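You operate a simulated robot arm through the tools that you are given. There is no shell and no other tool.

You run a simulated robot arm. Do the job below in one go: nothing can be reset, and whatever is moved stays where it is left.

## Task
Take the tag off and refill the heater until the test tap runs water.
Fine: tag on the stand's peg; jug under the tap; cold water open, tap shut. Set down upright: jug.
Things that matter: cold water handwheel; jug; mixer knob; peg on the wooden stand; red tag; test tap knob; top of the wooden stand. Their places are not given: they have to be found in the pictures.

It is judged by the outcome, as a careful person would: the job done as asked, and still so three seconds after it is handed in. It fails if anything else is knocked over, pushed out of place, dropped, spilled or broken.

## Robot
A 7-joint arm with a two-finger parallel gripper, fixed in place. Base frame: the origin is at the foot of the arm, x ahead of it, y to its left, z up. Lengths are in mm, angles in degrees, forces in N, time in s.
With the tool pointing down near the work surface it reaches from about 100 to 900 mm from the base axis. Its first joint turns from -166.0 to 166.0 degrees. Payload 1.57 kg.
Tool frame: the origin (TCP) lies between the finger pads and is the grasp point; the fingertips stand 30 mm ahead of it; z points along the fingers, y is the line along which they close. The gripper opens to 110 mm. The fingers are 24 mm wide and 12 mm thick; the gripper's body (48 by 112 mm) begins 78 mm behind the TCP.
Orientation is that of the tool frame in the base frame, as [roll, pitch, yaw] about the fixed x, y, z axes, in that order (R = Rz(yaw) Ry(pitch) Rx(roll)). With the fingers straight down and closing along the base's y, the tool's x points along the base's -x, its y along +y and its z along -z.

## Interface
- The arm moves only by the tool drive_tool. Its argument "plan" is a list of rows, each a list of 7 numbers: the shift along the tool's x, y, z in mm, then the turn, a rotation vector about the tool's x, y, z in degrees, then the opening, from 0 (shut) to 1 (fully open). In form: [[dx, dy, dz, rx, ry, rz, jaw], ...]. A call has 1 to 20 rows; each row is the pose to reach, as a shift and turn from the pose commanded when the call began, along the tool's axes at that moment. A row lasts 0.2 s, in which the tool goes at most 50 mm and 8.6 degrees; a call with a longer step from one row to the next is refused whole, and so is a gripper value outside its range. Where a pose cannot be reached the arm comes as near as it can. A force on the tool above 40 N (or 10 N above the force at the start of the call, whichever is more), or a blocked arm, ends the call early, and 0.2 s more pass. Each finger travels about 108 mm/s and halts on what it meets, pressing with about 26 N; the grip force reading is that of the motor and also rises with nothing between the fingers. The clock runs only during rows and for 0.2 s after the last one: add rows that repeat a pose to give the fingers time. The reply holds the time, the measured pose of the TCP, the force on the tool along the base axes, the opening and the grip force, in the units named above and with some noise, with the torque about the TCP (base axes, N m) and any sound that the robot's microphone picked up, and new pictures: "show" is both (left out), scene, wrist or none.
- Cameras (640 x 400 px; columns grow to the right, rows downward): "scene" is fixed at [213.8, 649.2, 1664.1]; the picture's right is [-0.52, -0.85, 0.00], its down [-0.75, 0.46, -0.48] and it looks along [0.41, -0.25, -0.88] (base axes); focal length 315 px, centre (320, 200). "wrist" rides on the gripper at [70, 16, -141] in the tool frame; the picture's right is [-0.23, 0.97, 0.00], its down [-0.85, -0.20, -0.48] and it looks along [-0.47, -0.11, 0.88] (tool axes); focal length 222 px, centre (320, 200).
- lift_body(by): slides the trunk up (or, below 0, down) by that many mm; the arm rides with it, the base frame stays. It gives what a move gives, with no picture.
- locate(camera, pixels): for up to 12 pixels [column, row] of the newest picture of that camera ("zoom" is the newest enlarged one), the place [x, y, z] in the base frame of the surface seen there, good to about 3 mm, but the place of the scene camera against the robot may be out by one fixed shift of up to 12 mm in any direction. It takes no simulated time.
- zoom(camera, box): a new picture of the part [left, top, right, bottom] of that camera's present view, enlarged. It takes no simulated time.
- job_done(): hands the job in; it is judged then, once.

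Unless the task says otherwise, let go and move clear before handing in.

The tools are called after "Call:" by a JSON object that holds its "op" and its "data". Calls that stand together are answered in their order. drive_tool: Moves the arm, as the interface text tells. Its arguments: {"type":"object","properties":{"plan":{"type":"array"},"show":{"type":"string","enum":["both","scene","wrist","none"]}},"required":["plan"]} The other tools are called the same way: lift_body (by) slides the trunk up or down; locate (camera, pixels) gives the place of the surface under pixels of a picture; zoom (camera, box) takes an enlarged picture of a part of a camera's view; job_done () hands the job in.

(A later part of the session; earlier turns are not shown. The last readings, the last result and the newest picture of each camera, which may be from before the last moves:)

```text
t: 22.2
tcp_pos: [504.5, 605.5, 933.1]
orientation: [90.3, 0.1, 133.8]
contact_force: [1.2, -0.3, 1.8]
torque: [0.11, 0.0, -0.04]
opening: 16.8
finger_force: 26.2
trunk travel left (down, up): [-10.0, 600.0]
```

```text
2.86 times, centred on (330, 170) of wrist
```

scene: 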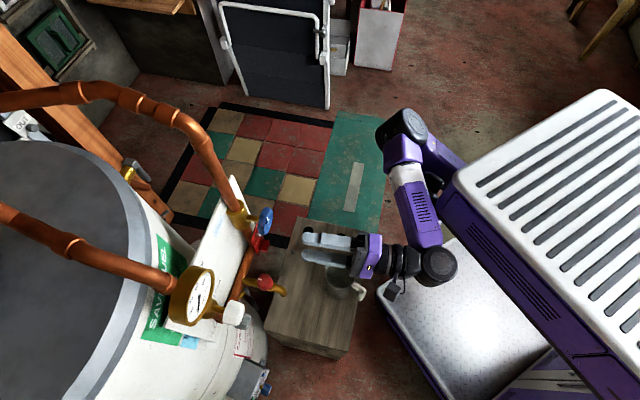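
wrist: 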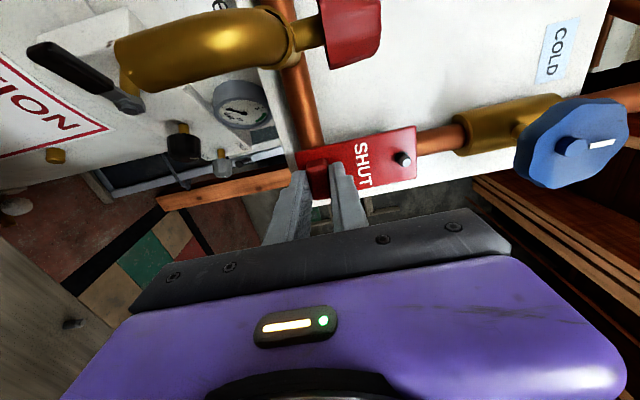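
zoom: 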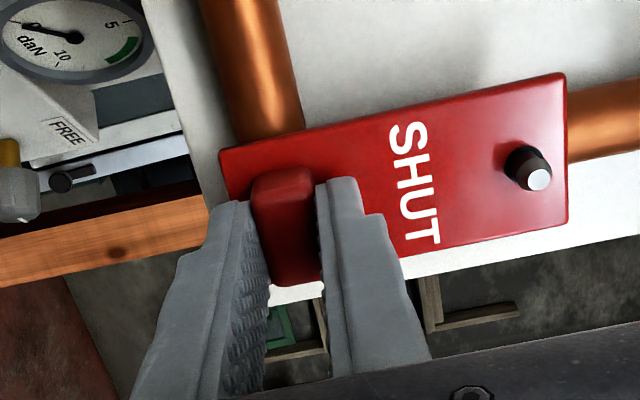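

Gripped (opening 16.8 mm, 26 N). I'll lift 1 mm and pull the tag straight out along the pin.

Call:
{"op": "drive_tool", "data": {"plan": [[0, 1, 0, 0, 0, 0, 0], [0, 1, -6, 0, 0, 0, 0], [0, 1, -13, 0, 0, 0, 0], [0, 1, -20, 0, 0, 0, 0], [0, 1, -28, 0, 0, 0, 0], [0, 1, -36, 0, 0, 0, 0]], "show": "both"}}

Call:
{"op": "zoom", "data": {"camera": "wrist", "box": [220, 100, 440, 240]}}

```text
t: 23.6
tcp_pos: [479.9, 579.6, 934.4]
orientation: [90.3, -0.1, 133.8]
contact_force: [-0.3, -0.6, -0.4]
torque: [-0.02, 0.02, 0.01]
opening: 16.8
finger_force: 26.0
trunk travel left (down, up): [-10.0, 600.0]
```

scene: 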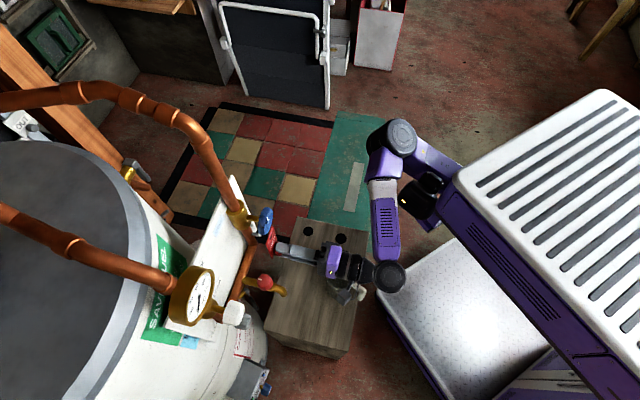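
wrist: 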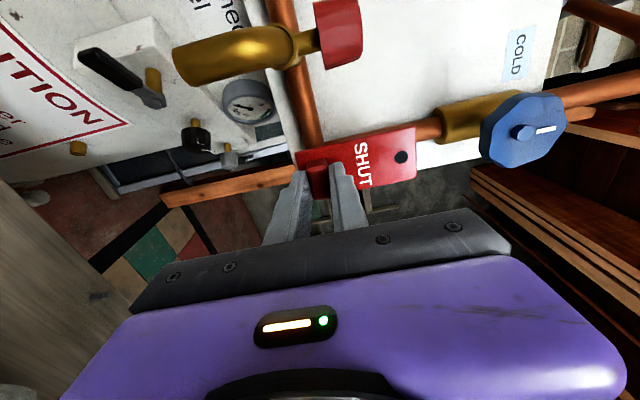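

```text
2.86 times, centred on (330, 170) of wrist
```

zoom: 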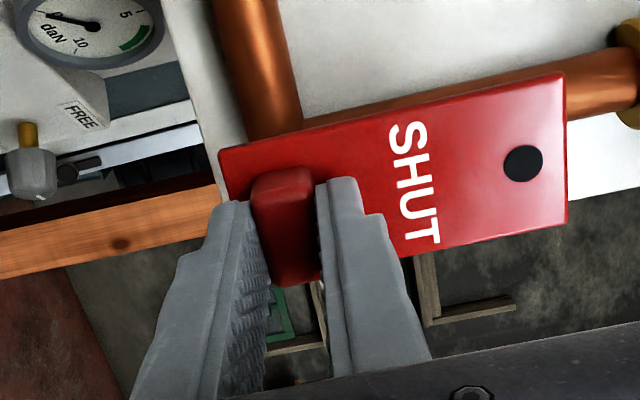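

The tag is free with its hole visible at zoom (523,163). I'll locate the hole's rim relative to the TCP.

Call:
{"op": "locate", "data": {"camera": "zoom", "pixels": [[499, 165], [547, 160], [520, 141], [527, 186], [523, 163], [562, 78], [566, 220], [225, 155], [470, 110], [470, 200]]}}

Call:
{"op": "locate", "data": {"camera": "wrist", "pixels": [[98, 297], [95, 296], [101, 295]]}}

```text
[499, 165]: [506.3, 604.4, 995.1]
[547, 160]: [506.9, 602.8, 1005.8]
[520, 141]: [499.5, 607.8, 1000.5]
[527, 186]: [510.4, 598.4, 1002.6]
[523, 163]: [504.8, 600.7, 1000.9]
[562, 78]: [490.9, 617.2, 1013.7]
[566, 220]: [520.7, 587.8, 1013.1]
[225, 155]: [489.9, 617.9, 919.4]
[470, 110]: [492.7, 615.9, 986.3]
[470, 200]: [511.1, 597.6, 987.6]
```

```text
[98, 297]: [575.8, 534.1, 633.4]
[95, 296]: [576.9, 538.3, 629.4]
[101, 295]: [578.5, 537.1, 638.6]
```

Hole is at tool offset (-1, +66, +35) mm. The stand's peg shows near wrist (98,297); I'll zoom on it and on the stand from the scene camera.

Call:
{"op": "zoom", "data": {"camera": "wrist", "box": [60, 270, 140, 320]}}

Call:
{"op": "zoom", "data": {"camera": "scene", "box": [260, 205, 380, 365]}}

```text
8.00 times, centred on (100, 295) of wrist
```

zoom: 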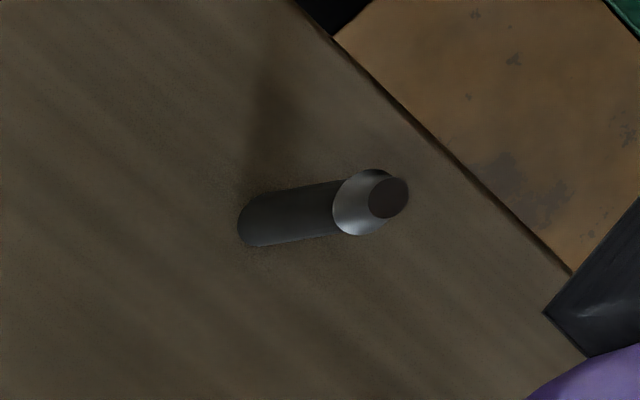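

```text
2.50 times, centred on (320, 285) of scene
```

zoom: 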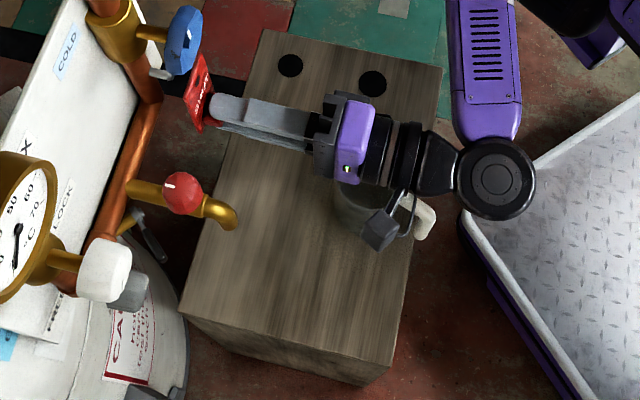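

The peg is a vertical chamfered pin near (577,537), with the tag hole ~11 mm. I'll back off from the panel and shift right to be clear, keeping the tag upright.

Call:
{"op": "drive_tool", "data": {"plan": [[-5, 2, -25, 0, 0, 0, 0], [-35, 4, -43, 0, 0, 0, 0], [-65, 5.6, -47.5, 0, 0, 0, 0], [-93.4, 5.6, -47.5, 0, 0, 0, 0], [-93.4, 5.6, -47.5, 0, 0, 0, 0]], "show": "wrist"}}

```text
t: 24.4
tcp_pos: [544.5, 522.8, 925.6]
orientation: [93.9, -4.1, 125.0]
contact_force: [0.2, -0.5, 0.1]
torque: [0.02, 0.0, 0.04]
opening: 16.9
finger_force: 26.1
trunk travel left (down, up): [-10.0, 600.0]
stopped in row 3: the arm was blocked; the commanded pose is now the measured one
```

wrist: 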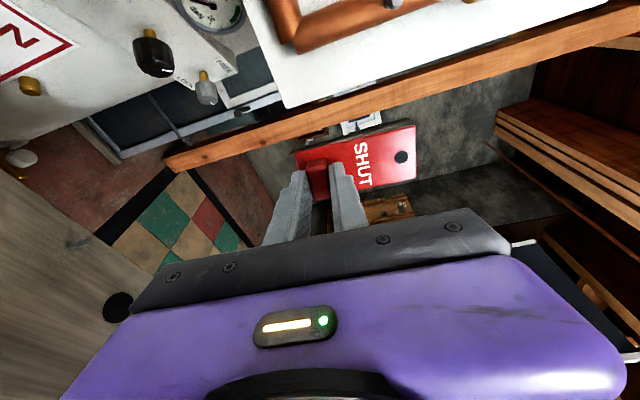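

The retreat was partly blocked, but the tool is now at t≈3, right of the pipe. I'll check how far the wooden beam and panel edge behind the tag are before tilting down.

Call:
{"op": "locate", "data": {"camera": "wrist", "pixels": [[350, 85], [250, 135], [295, 100], [400, 60], [360, 125], [320, 130], [410, 130], [402, 157], [296, 155], [330, 180], [240, 120], [180, 160]]}}

```text
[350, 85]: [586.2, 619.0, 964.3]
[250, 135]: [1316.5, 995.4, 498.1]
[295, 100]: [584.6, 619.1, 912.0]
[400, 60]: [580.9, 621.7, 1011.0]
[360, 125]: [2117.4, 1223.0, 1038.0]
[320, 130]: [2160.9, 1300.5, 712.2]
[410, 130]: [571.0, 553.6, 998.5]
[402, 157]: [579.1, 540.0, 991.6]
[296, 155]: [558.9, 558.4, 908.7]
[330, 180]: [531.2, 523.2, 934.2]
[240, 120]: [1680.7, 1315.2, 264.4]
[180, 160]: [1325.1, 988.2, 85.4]
```

The panel edge (t≈-38) is well left and the beam is far behind, so there's room. I'll pitch the tool down 90° about its x-axis, backing off slightly as it goes.

Call:
{"op": "drive_tool", "data": {"plan": [[0, 0, 0, 8, 0, 0, 0], [0, 0, 0, 16, 0, 0, 0], [0, 0, 0, 24, 0, 0, 0], [0, 0, 0, 32, 0, 0, 0], [0, 0, 0, 40, 0, 0, 0], [0, 0, -5, 48, 0, 0, 0], [0, 0, -10, 56, 0, 0, 0], [0, 0, -15, 64, 0, 0, 0], [0, 0, -20, 72, 0, 0, 0], [0, 0, -25, 80, 0, 0, 0], [0, 0, -30, 86, 0, 0, 0]], "show": "both"}}

```text
t: 26.8
tcp_pos: [523.5, 503.3, 925.4]
orientation: [-179.8, -3.9, 124.9]
contact_force: [0.3, -0.2, -1.0]
torque: [0.01, -0.01, 0.0]
opening: 17.0
finger_force: 25.6
trunk travel left (down, up): [-10.0, 600.0]
```

scene: 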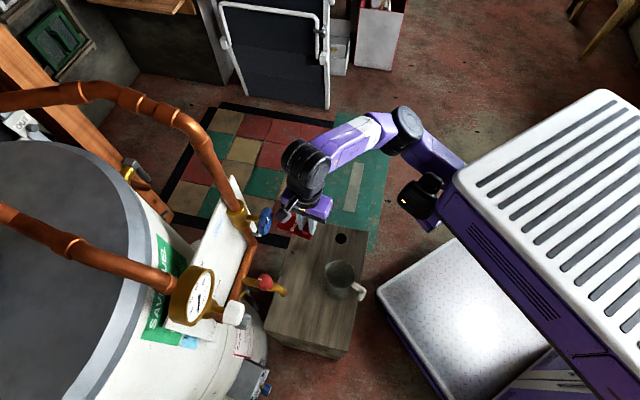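
wrist: 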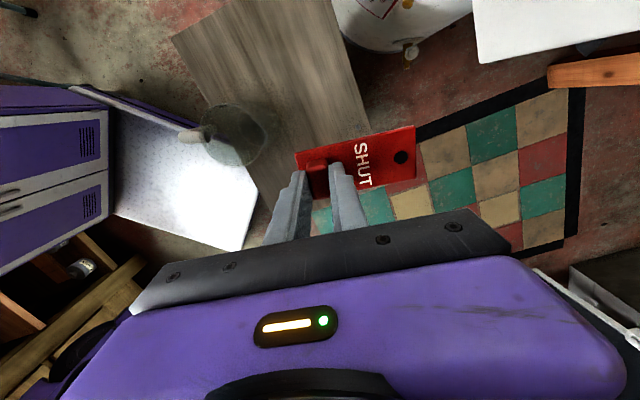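

The tag is now horizontal, face up, hole forward at (401,157). I'll locate the jug's rim to check clearance for the descent, then go down.

Call:
{"op": "zoom", "data": {"camera": "wrist", "box": [160, 70, 440, 220]}}

Call:
{"op": "locate", "data": {"camera": "wrist", "pixels": [[268, 135], [240, 108], [210, 115], [235, 165], [205, 133], [190, 136], [263, 150], [258, 118], [401, 157], [240, 140]]}}

```text
2.29 times, centred on (300, 145) of wrist
```

zoom: 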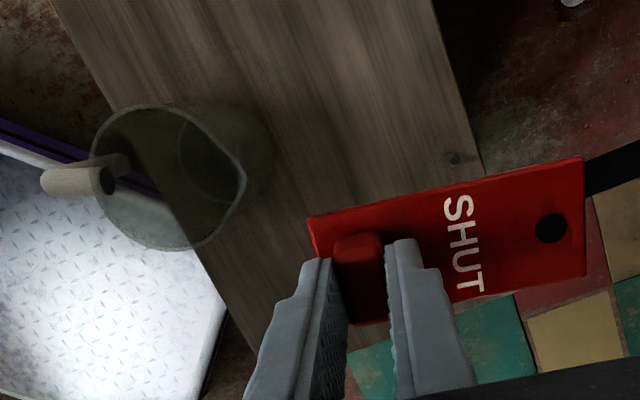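

```text
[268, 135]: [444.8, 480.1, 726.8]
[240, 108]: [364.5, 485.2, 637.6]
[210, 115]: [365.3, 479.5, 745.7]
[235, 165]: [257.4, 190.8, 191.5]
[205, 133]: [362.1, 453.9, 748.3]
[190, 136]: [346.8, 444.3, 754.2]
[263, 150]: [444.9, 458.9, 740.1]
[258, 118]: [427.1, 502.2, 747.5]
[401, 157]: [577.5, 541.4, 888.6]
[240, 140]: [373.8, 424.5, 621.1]
```

The hole is already nearly above the peg (577,541 vs 577,537), and the jug rim (radius ≈43 around (405,462), top z≈750) leaves ~20 mm clearance. I'll descend to z≈730 and level the tag.

Call:
{"op": "drive_tool", "data": {"plan": [[-3, -0.5, 39, 0, -0.8, 0, 0], [-6, -1, 78, 0, -1.6, 0, 0], [-9, -1.5, 117, 0, -2.4, 0, 0], [-12, -2, 156, 0, -3.2, 0, 0], [-15.4, -2.5, 194.8, 0, -3.9, 0, 0], [-15.4, -2.5, 194.8, 0, -3.9, 0, 0]], "show": "both"}}

Call:
{"op": "zoom", "data": {"camera": "wrist", "box": [260, 80, 460, 220]}}

```text
t: 28.2
tcp_pos: [517.9, 500.2, 730.1]
orientation: [179.9, -0.1, 125.0]
contact_force: [0.0, -0.5, -0.4]
torque: [-0.01, 0.01, -0.01]
opening: 17.0
finger_force: 26.2
trunk travel left (down, up): [-10.0, 600.0]
```

scene: 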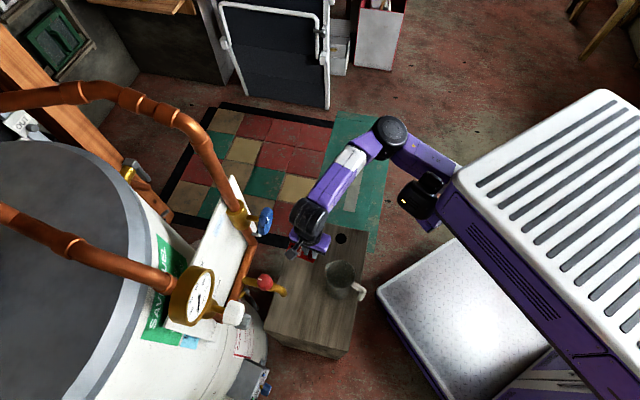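
wrist: 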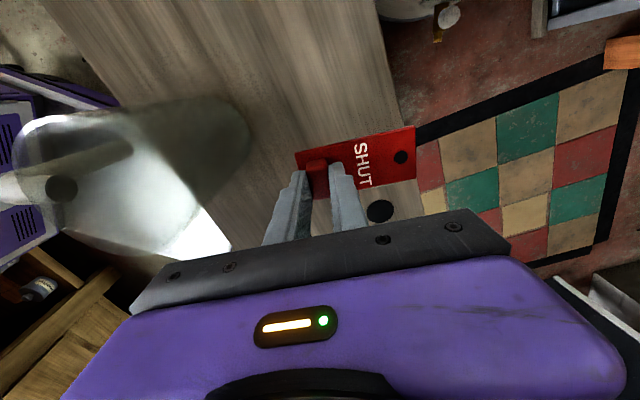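

```text
2.86 times, centred on (360, 150) of wrist
```

zoom: 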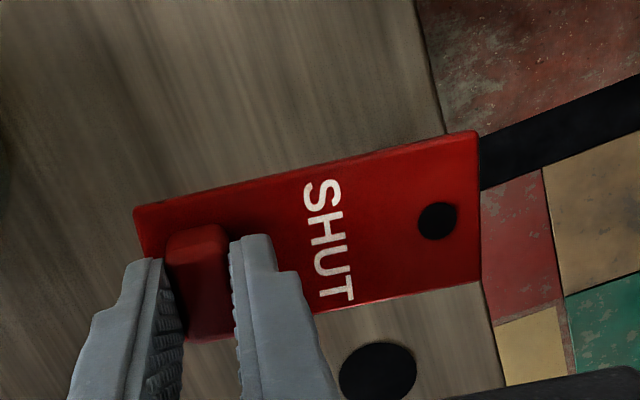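

The tag covers the peg now. I'll step the tool 38 mm sideways (tool -x) so both hole and peg are visible in one view for an accurate alignment.

Call:
{"op": "drive_tool", "data": {"plan": [[-19, 0, 0, 0, 0, 0, 0], [-38, 0, 0, 0, 0, 0, 0], [-38, 0, 0, 0, 0, 0, 0]], "show": "wrist"}}

Call:
{"op": "zoom", "data": {"camera": "wrist", "box": [340, 90, 440, 190]}}

```text
t: 29.0
tcp_pos: [540.7, 468.9, 730.8]
orientation: [-180.0, -0.1, 124.9]
contact_force: [0.1, 0.8, -0.4]
torque: [0.0, -0.01, -0.02]
opening: 17.0
finger_force: 26.1
trunk travel left (down, up): [-10.0, 600.0]
```

wrist: 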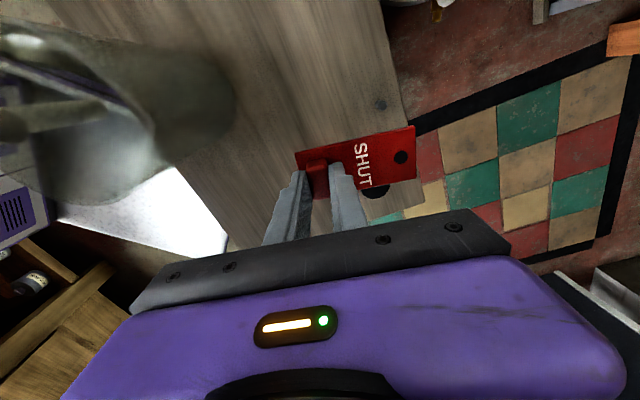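

```text
4.00 times, centred on (390, 140) of wrist
```

zoom: 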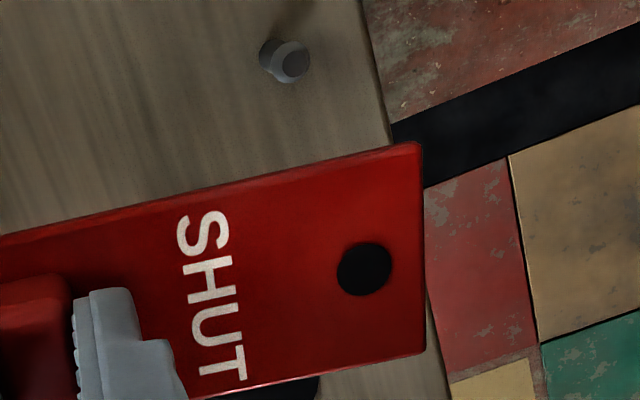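

Now both peg top (zoom 292,60) and hole (zoom 365,269) are visible. I'll locate several points on each.

Call:
{"op": "locate", "data": {"camera": "zoom", "pixels": [[293, 60], [288, 55], [298, 65], [295, 52], [270, 55], [365, 269], [345, 272], [386, 266], [363, 248], [367, 290], [420, 148], [423, 350]]}}

```text
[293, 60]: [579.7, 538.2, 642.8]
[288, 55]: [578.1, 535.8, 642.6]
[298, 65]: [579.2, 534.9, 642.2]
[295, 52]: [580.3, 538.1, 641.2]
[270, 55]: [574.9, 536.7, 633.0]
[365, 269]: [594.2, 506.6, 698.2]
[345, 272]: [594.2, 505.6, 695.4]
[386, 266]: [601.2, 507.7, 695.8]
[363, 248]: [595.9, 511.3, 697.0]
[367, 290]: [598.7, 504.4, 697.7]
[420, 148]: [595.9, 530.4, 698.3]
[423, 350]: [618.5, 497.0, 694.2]
```

Averages give peg top (579,537,642) and an offset of +33.5 mm (tool x), +2.2 mm (tool y) from hole to peg. I'll shift that and lower 38 mm so the tag sits just above the peg tip.

Call:
{"op": "drive_tool", "data": {"plan": [[17, 1, 0, 0, 0, 0, 0], [33.5, 2.2, 0, 0, 0, 0, 0], [33.5, 2.2, 20, 0, 0, 0, 0], [33.5, 2.2, 38, 0, 0, 0, 0], [33.5, 2.2, 38, 0, 0, 0, 0]], "show": "both"}}

Call:
{"op": "zoom", "data": {"camera": "scene", "box": [270, 215, 350, 280]}}

Call:
{"op": "zoom", "data": {"camera": "wrist", "box": [310, 90, 470, 190]}}

```text
t: 30.2
tcp_pos: [527.0, 497.9, 692.4]
orientation: [179.9, 0.0, 124.9]
contact_force: [-1.2, 0.7, 0.0]
torque: [-0.01, 0.02, -0.02]
opening: 16.8
finger_force: 25.8
trunk travel left (down, up): [-10.0, 600.0]
```

scene: 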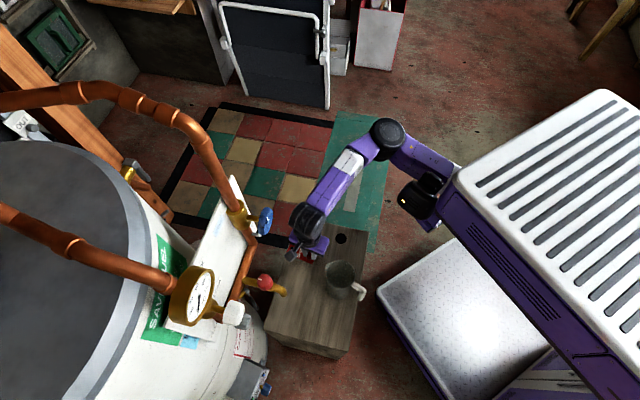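
wrist: 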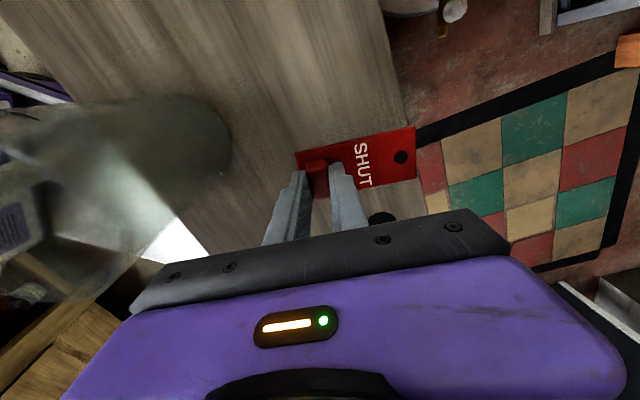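

```text
6.15 times, centred on (310, 248) of scene
```

zoom: 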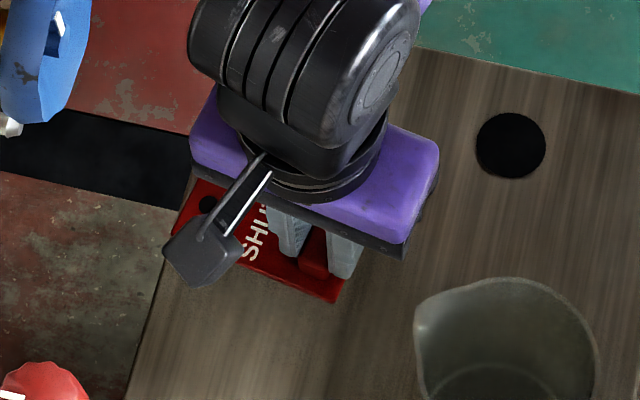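

```text
4.00 times, centred on (390, 140) of wrist
```

zoom: 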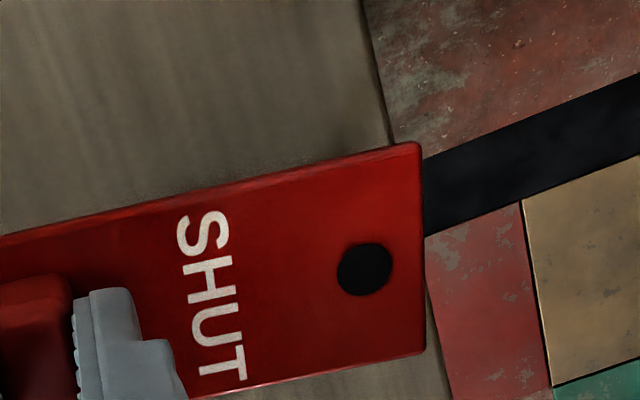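

Position reads (527,498,692), ~3 mm off in x from what I expected. I'll re-locate the hole in this view to compare with the peg at (579,537).

Call:
{"op": "locate", "data": {"camera": "zoom", "pixels": [[365, 270], [344, 272], [386, 268], [363, 249], [367, 291], [355, 262], [375, 278], [420, 148], [423, 350]]}}

Call:
{"op": "drive_tool", "data": {"plan": [[0, 0, 0, 0, 0, 0, 0]], "show": "none"}}

```text
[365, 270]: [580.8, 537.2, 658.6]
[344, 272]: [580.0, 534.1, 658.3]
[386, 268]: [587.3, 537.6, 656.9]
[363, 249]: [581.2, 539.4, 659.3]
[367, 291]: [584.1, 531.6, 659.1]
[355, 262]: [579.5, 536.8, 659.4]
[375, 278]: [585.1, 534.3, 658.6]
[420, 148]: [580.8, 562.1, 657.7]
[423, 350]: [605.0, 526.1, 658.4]
```

```text
t: 30.6
tcp_pos: [525.9, 497.9, 693.7]
orientation: [179.9, -0.1, 125.0]
contact_force: [0.5, -0.6, -1.3]
torque: [-0.01, 0.03, 0.03]
opening: 16.9
finger_force: 26.3
trunk travel left (down, up): [-10.0, 600.0]
```

The hole averages (582.6,535.9) versus the peg (579,536.8), so I need about (-3.3,+0.6) mm in base axes. I'll apply that correction and re-read the position.

Call:
{"op": "drive_tool", "data": {"plan": [[2.3, -2.4, 0, 0, 0, 0, 0], [2.3, -2.4, 0, 0, 0, 0, 0], [2.3, -2.4, 0, 0, 0, 0, 0]], "show": "wrist"}}

Call:
{"op": "zoom", "data": {"camera": "wrist", "box": [310, 90, 470, 190]}}

Call:
{"op": "locate", "data": {"camera": "zoom", "pixels": [[365, 270], [344, 272], [386, 268], [363, 249], [367, 291], [355, 262], [375, 278], [355, 278], [375, 262]]}}

```text
t: 31.4
tcp_pos: [523.2, 500.2, 693.2]
orientation: [180.0, 0.0, 124.9]
contact_force: [0.0, -0.2, -0.1]
torque: [-0.03, -0.03, -0.01]
opening: 16.8
finger_force: 25.7
trunk travel left (down, up): [-10.0, 600.0]
```

wrist: 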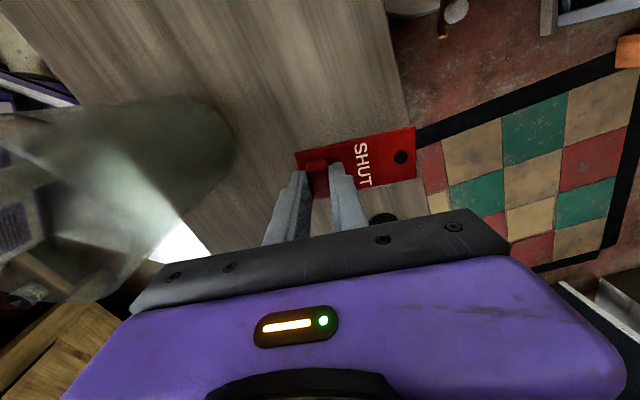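

```text
4.00 times, centred on (390, 140) of wrist
```

zoom: 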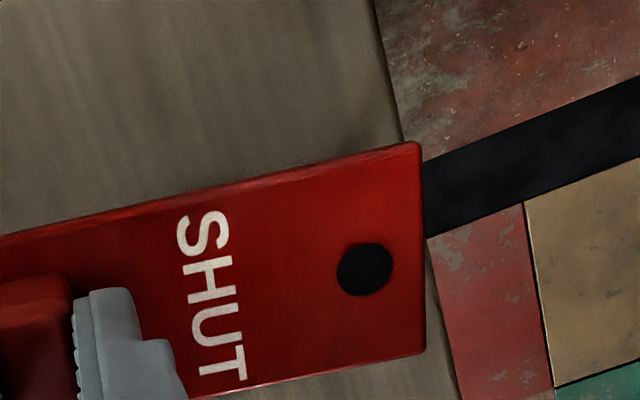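

```text
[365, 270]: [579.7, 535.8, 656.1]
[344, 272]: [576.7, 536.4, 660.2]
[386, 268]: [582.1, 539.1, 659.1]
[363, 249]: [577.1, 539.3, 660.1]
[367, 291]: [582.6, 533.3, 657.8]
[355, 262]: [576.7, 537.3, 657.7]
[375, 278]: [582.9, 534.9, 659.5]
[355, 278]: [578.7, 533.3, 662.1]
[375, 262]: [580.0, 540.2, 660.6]
```

The hole now averages (579.6,536.6), matching the peg at (579.3,536.8). I'll lower slowly by 20 mm and watch the force.

Call:
{"op": "drive_tool", "data": {"plan": [[0, 0, 4, 0, 0, 0, 0], [0, 0, 8, 0, 0, 0, 0], [0, 0, 12, 0, 0, 0, 0], [0, 0, 16, 0, 0, 0, 0], [0, 0, 20, 0, 0, 0, 0]], "show": "wrist"}}

Call:
{"op": "zoom", "data": {"camera": "wrist", "box": [310, 90, 470, 190]}}

```text
t: 32.6
tcp_pos: [522.0, 498.4, 672.4]
orientation: [180.0, -0.1, 125.0]
contact_force: [-0.1, -1.6, 8.5]
torque: [0.13, -0.45, -0.13]
opening: 18.0
finger_force: 25.8
trunk travel left (down, up): [-10.0, 600.0]
```

wrist: 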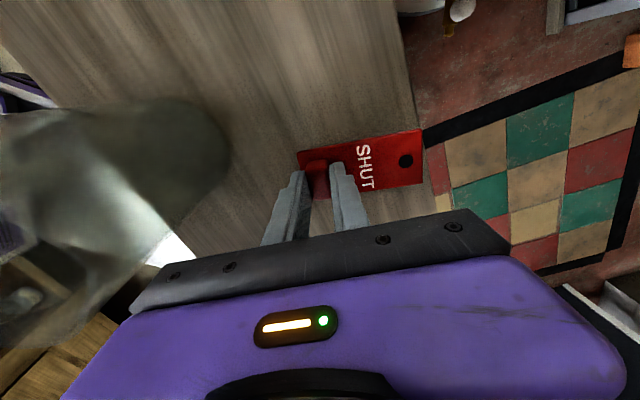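

```text
4.00 times, centred on (390, 140) of wrist
```

zoom: 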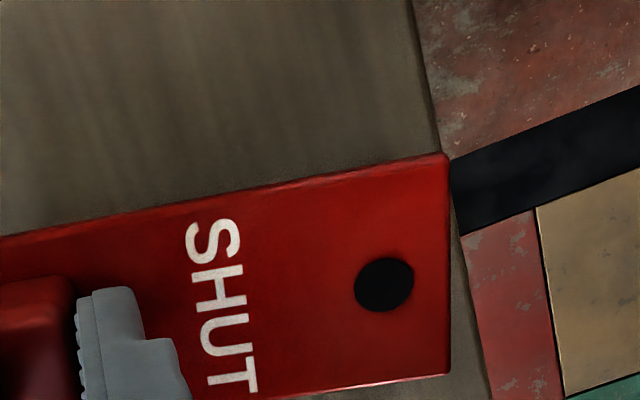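

Force rose to 8.5 N and the tag's far end tilted up (hole shifted in view), so the peg is touching the plate beside the hole. I'll raise back up and re-measure at closer height.

Call:
{"op": "drive_tool", "data": {"plan": [[0, 0, -5, 0, 0, 0, 0], [0, 0, -11, 0, 0, 0, 0], [0, 0, -17, 0, 0, 0, 0], [0, -10, -17, 0, 0, 0, 0], [0, -24, -17, 0, 0, 0, 0], [0, -24, -17, 0, 0, 0, 0]], "show": "wrist"}}

Call:
{"op": "zoom", "data": {"camera": "wrist", "box": [310, 100, 470, 200]}}

```text
t: 34.0
tcp_pos: [501.8, 482.2, 689.8]
orientation: [-180.0, 0.0, 125.0]
contact_force: [-0.8, 1.5, -0.7]
torque: [0.04, 0.01, 0.0]
opening: 17.1
finger_force: 25.8
trunk travel left (down, up): [-10.0, 600.0]
```

wrist: 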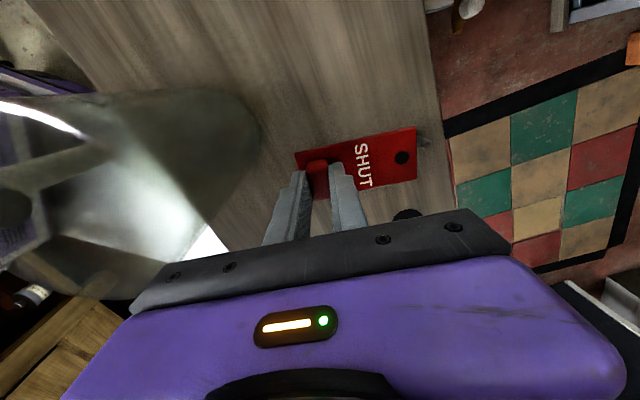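

```text
4.00 times, centred on (390, 150) of wrist
```

zoom: 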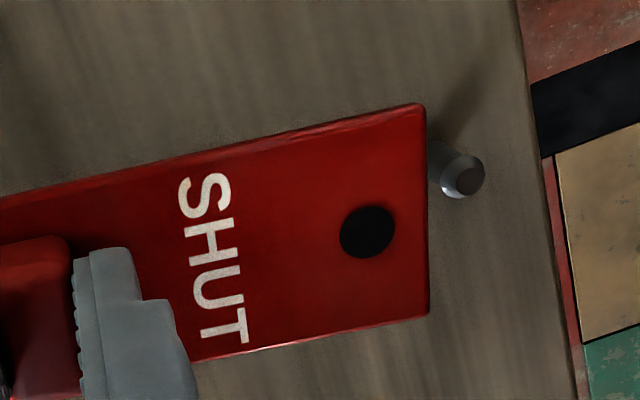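

Now the peg tip (zoom 470,180) is visible just past the tag's end, nearly at the same height as the plate. I'll locate both again at this close range.

Call:
{"op": "locate", "data": {"camera": "zoom", "pixels": [[470, 180], [474, 178], [466, 184], [470, 186], [475, 184], [464, 178], [367, 232], [357, 226], [377, 238], [357, 240], [377, 224], [367, 215]]}}

Call:
{"op": "zoom", "data": {"camera": "wrist", "box": [385, 125, 449, 165]}}

```text
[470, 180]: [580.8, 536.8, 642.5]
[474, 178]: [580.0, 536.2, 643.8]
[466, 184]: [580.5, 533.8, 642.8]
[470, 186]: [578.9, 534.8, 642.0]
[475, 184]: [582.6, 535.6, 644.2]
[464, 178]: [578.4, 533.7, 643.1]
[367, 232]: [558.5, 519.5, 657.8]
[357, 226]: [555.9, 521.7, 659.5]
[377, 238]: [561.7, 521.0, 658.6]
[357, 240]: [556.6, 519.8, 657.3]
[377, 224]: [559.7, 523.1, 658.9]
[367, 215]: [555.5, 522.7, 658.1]
```

```text
10.00 times, centred on (417, 145) of wrist
```

zoom: 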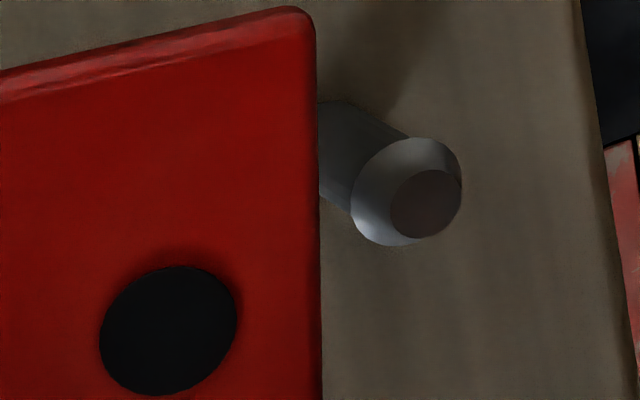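

Peg minus hole is about (+0.4, +26) mm in tool axes from this pose. I'll move by that at the same height and take a couple of readings to verify the displacement.

Call:
{"op": "drive_tool", "data": {"plan": [[0, 0, 0, 0, 0, 0, 0], [0, 0, 0, 0, 0, 0, 0]], "show": "none"}}

Call:
{"op": "drive_tool", "data": {"plan": [[0, 0, 0, 0, 0, 0, 0]], "show": "none"}}

Call:
{"op": "drive_tool", "data": {"plan": [[0.2, 13, 0, 0, 0, 0, 0], [0.4, 26.1, 0, 0, 0, 0, 0], [0.4, 26.1, 0, 0, 0, 0, 0], [0.4, 26.1, 0, 0, 0, 0, 0]], "show": "none"}}

Call:
{"op": "drive_tool", "data": {"plan": [[0, 0, 0, 0, 0, 0, 0]], "show": "none"}}

Call:
{"op": "drive_tool", "data": {"plan": [[0, 0, 0, 0, 0, 0, 0]], "show": "wrist"}}

```text
t: 34.6
tcp_pos: [501.3, 483.4, 691.0]
orientation: [-180.0, -0.1, 125.0]
contact_force: [0.8, 0.2, -0.1]
torque: [-0.01, -0.04, -0.01]
opening: 16.9
finger_force: 25.5
trunk travel left (down, up): [-10.0, 600.0]
```

```text
t: 35.0
tcp_pos: [502.9, 483.7, 690.7]
orientation: [-180.0, -0.1, 125.0]
contact_force: [-0.3, -0.3, -0.8]
torque: [0.0, -0.01, 0.01]
opening: 17.0
finger_force: 25.8
trunk travel left (down, up): [-10.0, 600.0]
```

```text
t: 36.0
tcp_pos: [524.4, 499.4, 689.5]
orientation: [180.0, -0.1, 125.0]
contact_force: [-1.2, -0.5, -0.5]
torque: [0.0, 0.02, 0.0]
opening: 16.7
finger_force: 26.1
trunk travel left (down, up): [-10.0, 600.0]
```

```text
t: 36.4
tcp_pos: [524.6, 499.8, 689.9]
orientation: [180.0, -0.2, 124.9]
contact_force: [-0.4, 0.0, 0.1]
torque: [-0.01, 0.01, -0.01]
opening: 16.5
finger_force: 26.3
trunk travel left (down, up): [-10.0, 600.0]
```

```text
t: 36.8
tcp_pos: [524.2, 498.8, 689.4]
orientation: [179.9, 0.0, 125.0]
contact_force: [0.2, 0.2, 0.1]
torque: [-0.05, 0.0, -0.02]
opening: 17.0
finger_force: 25.4
trunk travel left (down, up): [-10.0, 600.0]
```

wrist: 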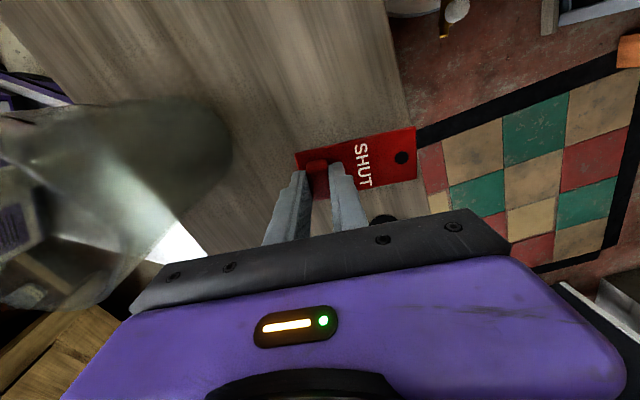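

Displacement reads as intended (~27 mm). I'll lower gently and check for contact at each stage.

Call:
{"op": "drive_tool", "data": {"plan": [[0, 0, 4, 0, 0, 0, 0], [0, 0, 8, 0, 0, 0, 0], [0, 0, 12, 0, 0, 0, 0], [0, 0, 12, 0, 0, 0, 0]], "show": "wrist"}}

Call:
{"op": "zoom", "data": {"camera": "wrist", "box": [310, 100, 470, 200]}}

```text
t: 37.8
tcp_pos: [524.5, 499.8, 676.4]
orientation: [179.9, -0.1, 125.1]
contact_force: [-2.2, -1.3, 8.9]
torque: [0.25, -0.44, 0.01]
opening: 17.2
finger_force: 25.7
trunk travel left (down, up): [-10.0, 600.0]
```

wrist: 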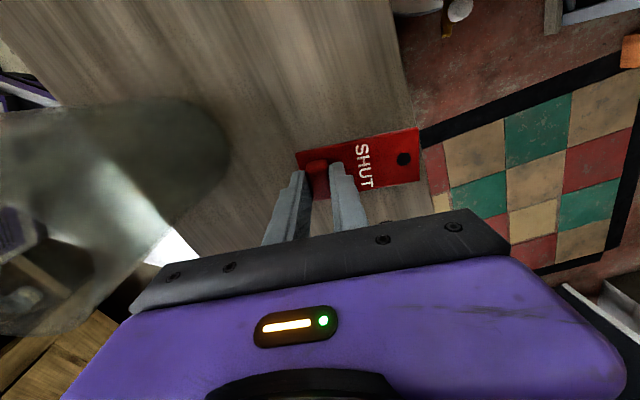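

```text
4.00 times, centred on (390, 150) of wrist
```

zoom: 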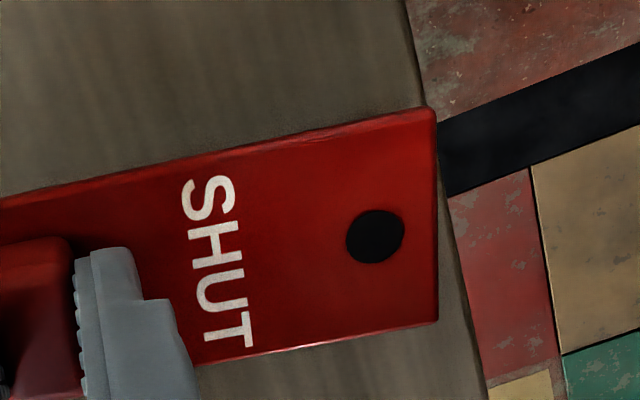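

Contact again at the same height (8.9 N). I'll take a few static readings here to compute the contact point from force and torque more accurately.

Call:
{"op": "drive_tool", "data": {"plan": [[0, 0, 0, 0, 0, 0, 0]], "show": "none"}}

Call:
{"op": "drive_tool", "data": {"plan": [[0, 0, 0, 0, 0, 0, 0]], "show": "none"}}

Call:
{"op": "drive_tool", "data": {"plan": [[0, 0, 0, 0, 0, 0, 0]], "show": "none"}}

```text
t: 38.2
tcp_pos: [523.7, 498.8, 677.4]
orientation: [179.9, -0.2, 125.0]
contact_force: [-1.1, 0.4, 7.9]
torque: [0.33, -0.37, 0.04]
opening: 17.3
finger_force: 26.7
trunk travel left (down, up): [-10.0, 600.0]
```

```text
t: 38.6
tcp_pos: [524.3, 498.4, 675.9]
orientation: [-180.0, -0.1, 125.1]
contact_force: [-0.8, 1.9, 6.6]
torque: [0.3, -0.37, 0.09]
opening: 17.5
finger_force: 25.0
trunk travel left (down, up): [-10.0, 600.0]
```

```text
t: 39.0
tcp_pos: [523.4, 497.3, 676.5]
orientation: [179.9, 0.0, 125.1]
contact_force: [-1.2, 0.9, 5.9]
torque: [0.24, -0.33, 0.1]
opening: 17.7
finger_force: 25.5
trunk travel left (down, up): [-10.0, 600.0]
```

Force is decaying as the tag creeps in the grip, so I'll stop pressing. I'll lift, step back 26 mm, and lower so the plate top is level with the peg tip, which removes parallax from the measurement.

Call:
{"op": "drive_tool", "data": {"plan": [[0, 0, -7, 0, 0, 0, 0], [0, 0, -13, 0, 0, 0, 0], [0, -13, -13, 0, 0, 0, 0], [0, -26, -13, 0, 0, 0, 0], [0, -26, -6, 0, 0, 0, 0], [0, -26, 0, 0, 0, 0, 0], [0, -26, 0, 0, 0, 0, 0]], "show": "wrist"}}

Call:
{"op": "zoom", "data": {"camera": "wrist", "box": [385, 125, 449, 165]}}

```text
t: 40.4
tcp_pos: [502.4, 485.7, 684.6]
orientation: [179.8, -0.5, 125.0]
contact_force: [3.7, -5.9, 19.4]
torque: [0.05, 1.4, 0.33]
opening: 16.9
finger_force: 26.1
trunk travel left (down, up): [-10.0, 600.0]
stopped in row 7: the force on the tool passed its limit at 47 N (the readings are from after the stop); the commanded pose is now the measured one
```

wrist: 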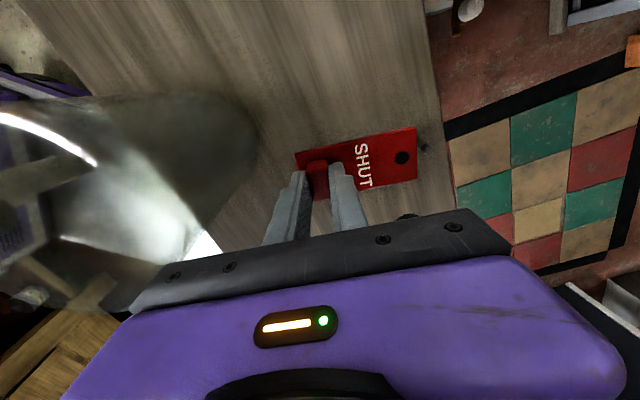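

```text
10.00 times, centred on (417, 145) of wrist
```

zoom: 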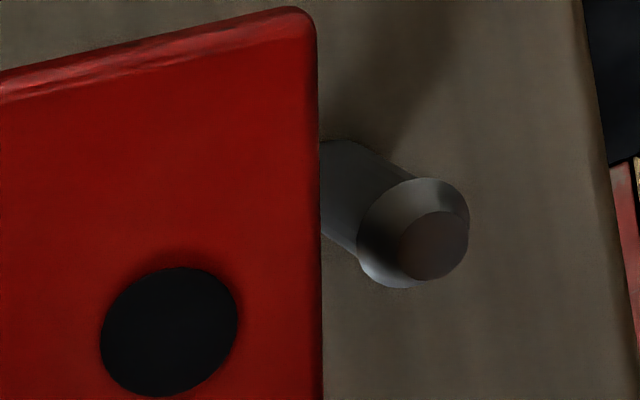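

The gripper body has touched the jug's rim (contact computes to about (445,464)). I'll raise straight up at once and check the jug.

Call:
{"op": "drive_tool", "data": {"plan": [[0, 0, -8, 0, 0, 0, 0], [0, 0, -20, 0, 0, 0, 0], [0, 0, -20, 0, 0, 0, 0]], "show": "both"}}

Call:
{"op": "zoom", "data": {"camera": "scene", "box": [260, 205, 380, 365]}}

```text
t: 41.2
tcp_pos: [502.9, 484.5, 703.2]
orientation: [179.8, -0.4, 124.9]
contact_force: [-0.6, -1.1, -0.3]
torque: [-0.01, 0.02, 0.0]
opening: 16.9
finger_force: 26.4
trunk travel left (down, up): [-10.0, 600.0]
```

scene: 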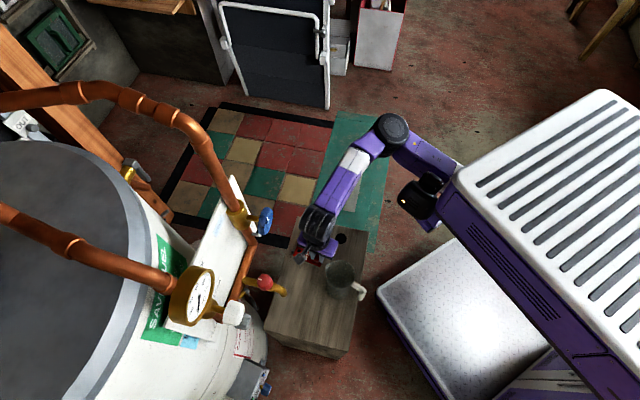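
wrist: 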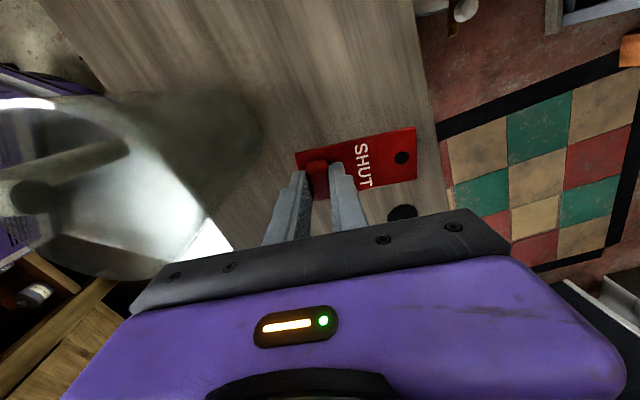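

```text
2.50 times, centred on (320, 285) of scene
```

zoom: 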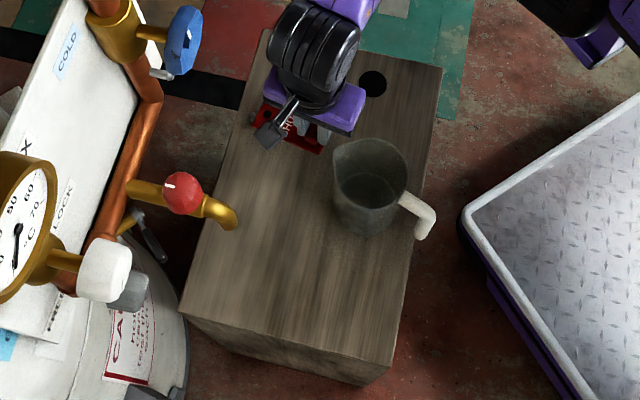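

The jug is still upright and intact. I'll rotate the approach by 20° (yaw ~145°) so the gripper body is well away from the jug, at the safe height.

Call:
{"op": "drive_tool", "data": {"plan": [[-11, 1.5, 0, 0, 0, -6.7, 0], [-22, 3, 0, 0, 0, -13.4, 0], [-33.7, 4.6, 0, 0, 0, -20, 0], [-33.7, 4.6, 0, 0, 0, -20, 0]], "show": "both"}}

Call:
{"op": "zoom", "data": {"camera": "wrist", "box": [340, 90, 500, 190]}}

```text
t: 42.2
tcp_pos: [523.8, 459.8, 702.1]
orientation: [179.8, -0.3, 144.9]
contact_force: [0.3, 0.4, 0.6]
torque: [0.0, 0.0, 0.01]
opening: 17.0
finger_force: 25.6
trunk travel left (down, up): [-10.0, 600.0]
```

scene: 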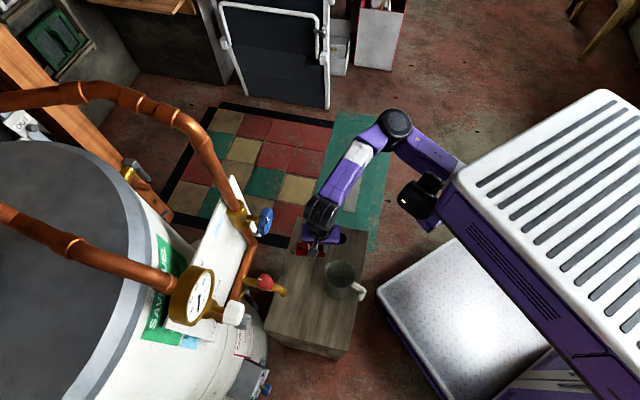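
wrist: 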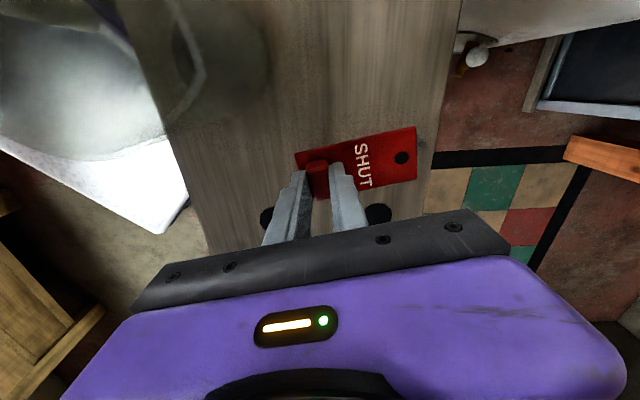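

```text
4.00 times, centred on (420, 140) of wrist
```

zoom: 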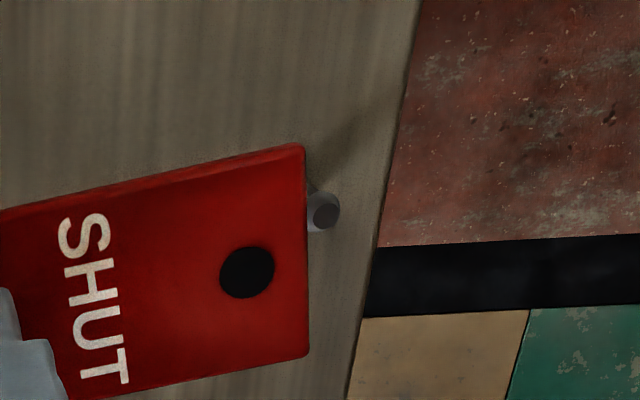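

Now the jug is clear. I'll lower 26 mm so the plate top is level with the peg tip, then measure.

Call:
{"op": "drive_tool", "data": {"plan": [[0, 0, 7, 0, 0, 0, 0], [0, 0, 14, 0, 0, 0, 0], [0, 0, 20, 0, 0, 0, 0], [0, 0, 26, 0, 0, 0, 0], [0, 0, 26, 0, 0, 0, 0]], "show": "wrist"}}

Call:
{"op": "zoom", "data": {"camera": "wrist", "box": [385, 125, 449, 165]}}

```text
t: 43.4
tcp_pos: [525.4, 461.3, 677.0]
orientation: [179.7, -0.3, 145.0]
contact_force: [0.1, 0.3, 0.2]
torque: [-0.02, 0.0, 0.01]
opening: 17.0
finger_force: 26.2
trunk travel left (down, up): [-10.0, 600.0]
```

wrist: 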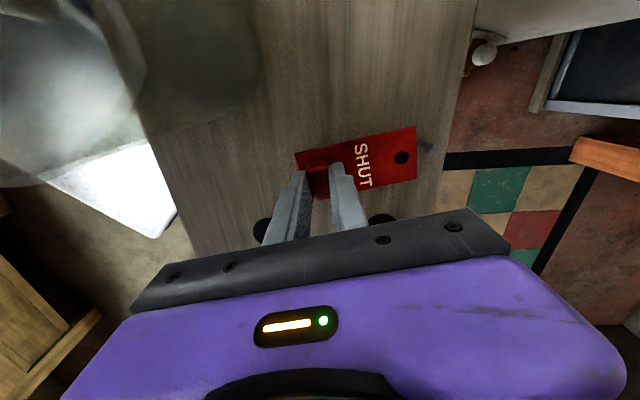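

```text
10.00 times, centred on (417, 145) of wrist
```

zoom: 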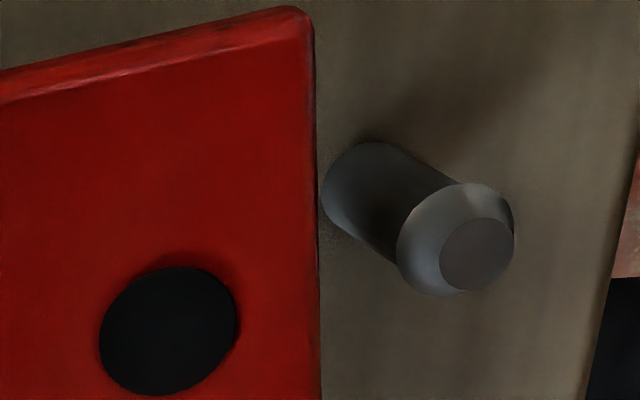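

Level view: peg tip (432.8,150.5) vs hole (401.8,158.1) gives an offset of (+0.7, +24.5) mm. I'll raise 12 mm, shift by that, and then lower gently to near contact.

Call:
{"op": "drive_tool", "data": {"plan": [[0, 0, -6, 0, 0, 0, 0], [0, 0, -12, 0, 0, 0, 0], [0.3, 12, -12, 0, 0, 0, 0], [0.7, 24.5, -12, 0, 0, 0, 0], [0.7, 24.5, -12, 0, 0, 0, 0], [0.7, 24.5, -8, 0, 0, 0, 0], [0.7, 24.5, -4, 0, 0, 0, 0], [0.7, 24.5, -1, 0, 0, 0, 0], [0.7, 24.5, -1, 0, 0, 0, 0]], "show": "wrist"}}

Call:
{"op": "zoom", "data": {"camera": "wrist", "box": [385, 125, 449, 165]}}

```text
t: 45.4
tcp_pos: [538.9, 480.7, 679.2]
orientation: [179.7, -0.3, 144.9]
contact_force: [-0.2, -0.5, 6.5]
torque: [0.35, -0.23, 0.01]
opening: 16.8
finger_force: 25.5
trunk travel left (down, up): [-10.0, 600.0]
```

wrist: 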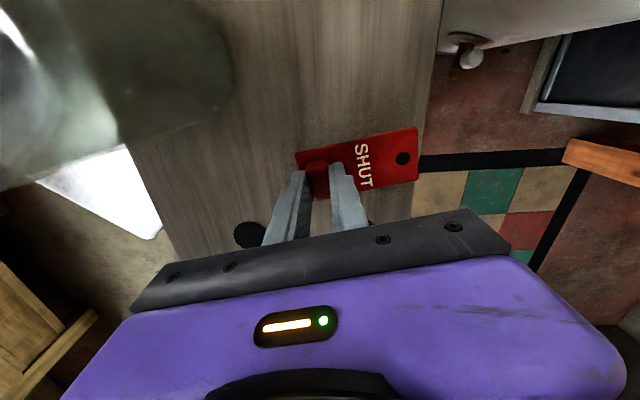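

```text
10.00 times, centred on (417, 145) of wrist
```

zoom: 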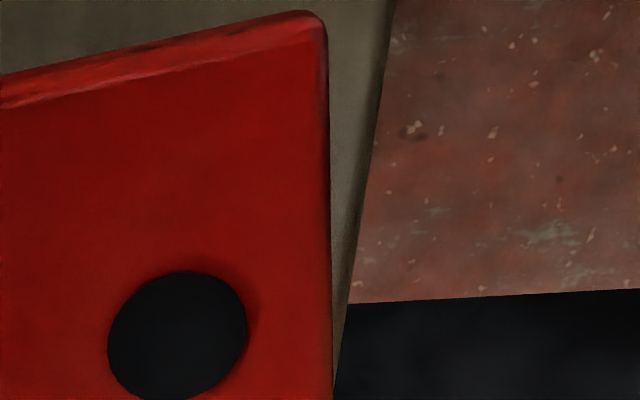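

Contact again with 6.5 N, and the torque puts it within about 3 mm of the hole centre, so alignment is close. I'll do a light compliant search around this point, starting toward +x where the contact sits.

Call:
{"op": "drive_tool", "data": {"plan": [[1.2, 0, 0, 0, 0, 0, 0], [1.2, 0, 0, 0, 0, 0, 0]], "show": "none"}}

Call:
{"op": "drive_tool", "data": {"plan": [[1.2, 0, 0, 0, 0, 0, 0], [1.2, 0, 0, 0, 0, 0, 0]], "show": "none"}}

Call:
{"op": "drive_tool", "data": {"plan": [[-1.2, 1.2, 0, 0, 0, 0, 0], [-1.2, 1.2, 0, 0, 0, 0, 0]], "show": "none"}}

```text
t: 46.0
tcp_pos: [538.3, 480.7, 678.8]
orientation: [179.7, -0.3, 144.9]
contact_force: [-0.3, -1.5, 3.5]
torque: [0.18, -0.17, -0.07]
opening: 16.8
finger_force: 25.4
trunk travel left (down, up): [-10.0, 600.0]
```

```text
t: 46.6
tcp_pos: [536.6, 484.4, 678.6]
orientation: [179.5, -0.5, 145.0]
contact_force: [-6.4, 22.3, 0.7]
torque: [0.39, 0.33, -0.56]
opening: 20.0
finger_force: 25.8
trunk travel left (down, up): [-10.0, 600.0]
```

```text
t: 47.2
tcp_pos: [539.1, 481.8, 679.4]
orientation: [179.7, -0.3, 145.1]
contact_force: [-11.1, 18.5, -0.4]
torque: [0.3, 0.47, -0.52]
opening: 19.3
finger_force: 26.2
trunk travel left (down, up): [-10.0, 600.0]
```

A sideways force of ~22 N appeared and the jaws spread to 19–20 mm, so something changed. I'll hold and look before moving further.

Call:
{"op": "drive_tool", "data": {"plan": [[0, 0, 0, 0, 0, 0, 0]], "show": "both"}}

Call:
{"op": "zoom", "data": {"camera": "wrist", "box": [260, 90, 460, 230]}}

Call:
{"op": "zoom", "data": {"camera": "scene", "box": [270, 200, 370, 300]}}

```text
t: 47.6
tcp_pos: [539.6, 483.8, 678.7]
orientation: [179.7, -0.3, 144.8]
contact_force: [-11.6, 17.5, 0.0]
torque: [0.3, 0.49, -0.5]
opening: 19.3
finger_force: 25.8
trunk travel left (down, up): [-10.0, 600.0]
```

scene: 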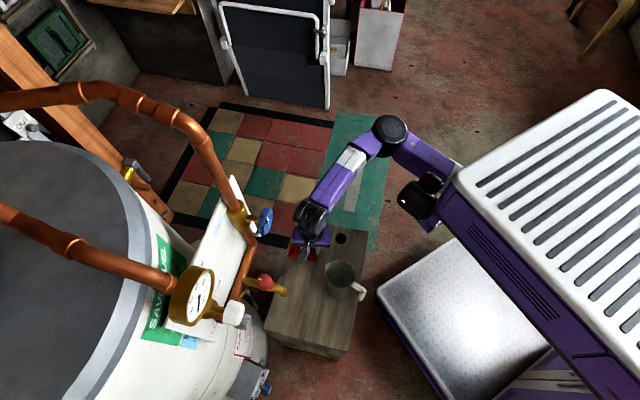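
wrist: 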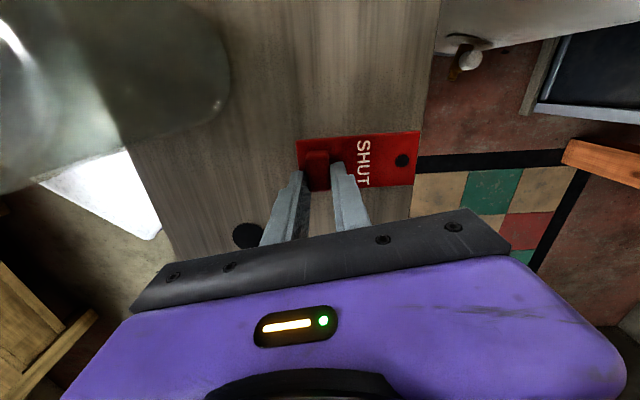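

```text
2.86 times, centred on (360, 160) of wrist
```

zoom: 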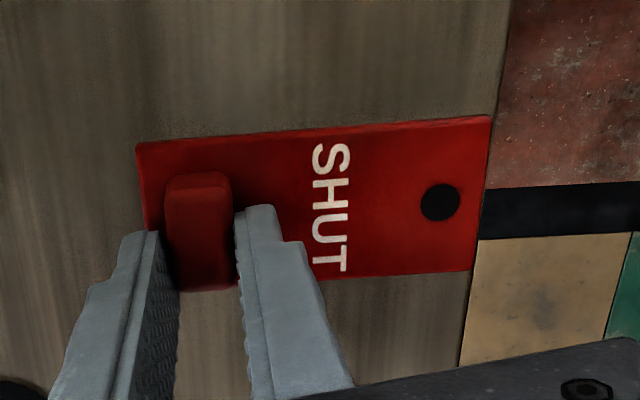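

```text
4.00 times, centred on (320, 250) of scene
```

zoom: 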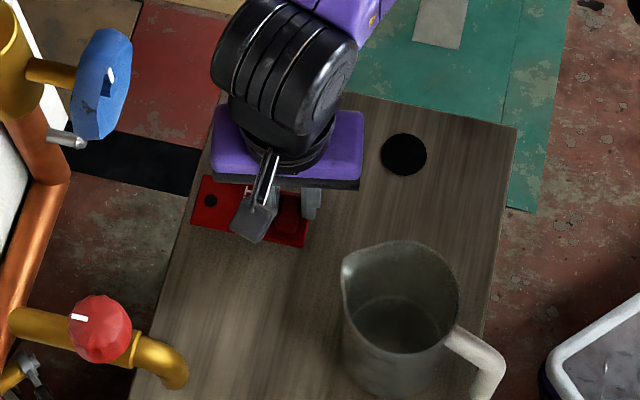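

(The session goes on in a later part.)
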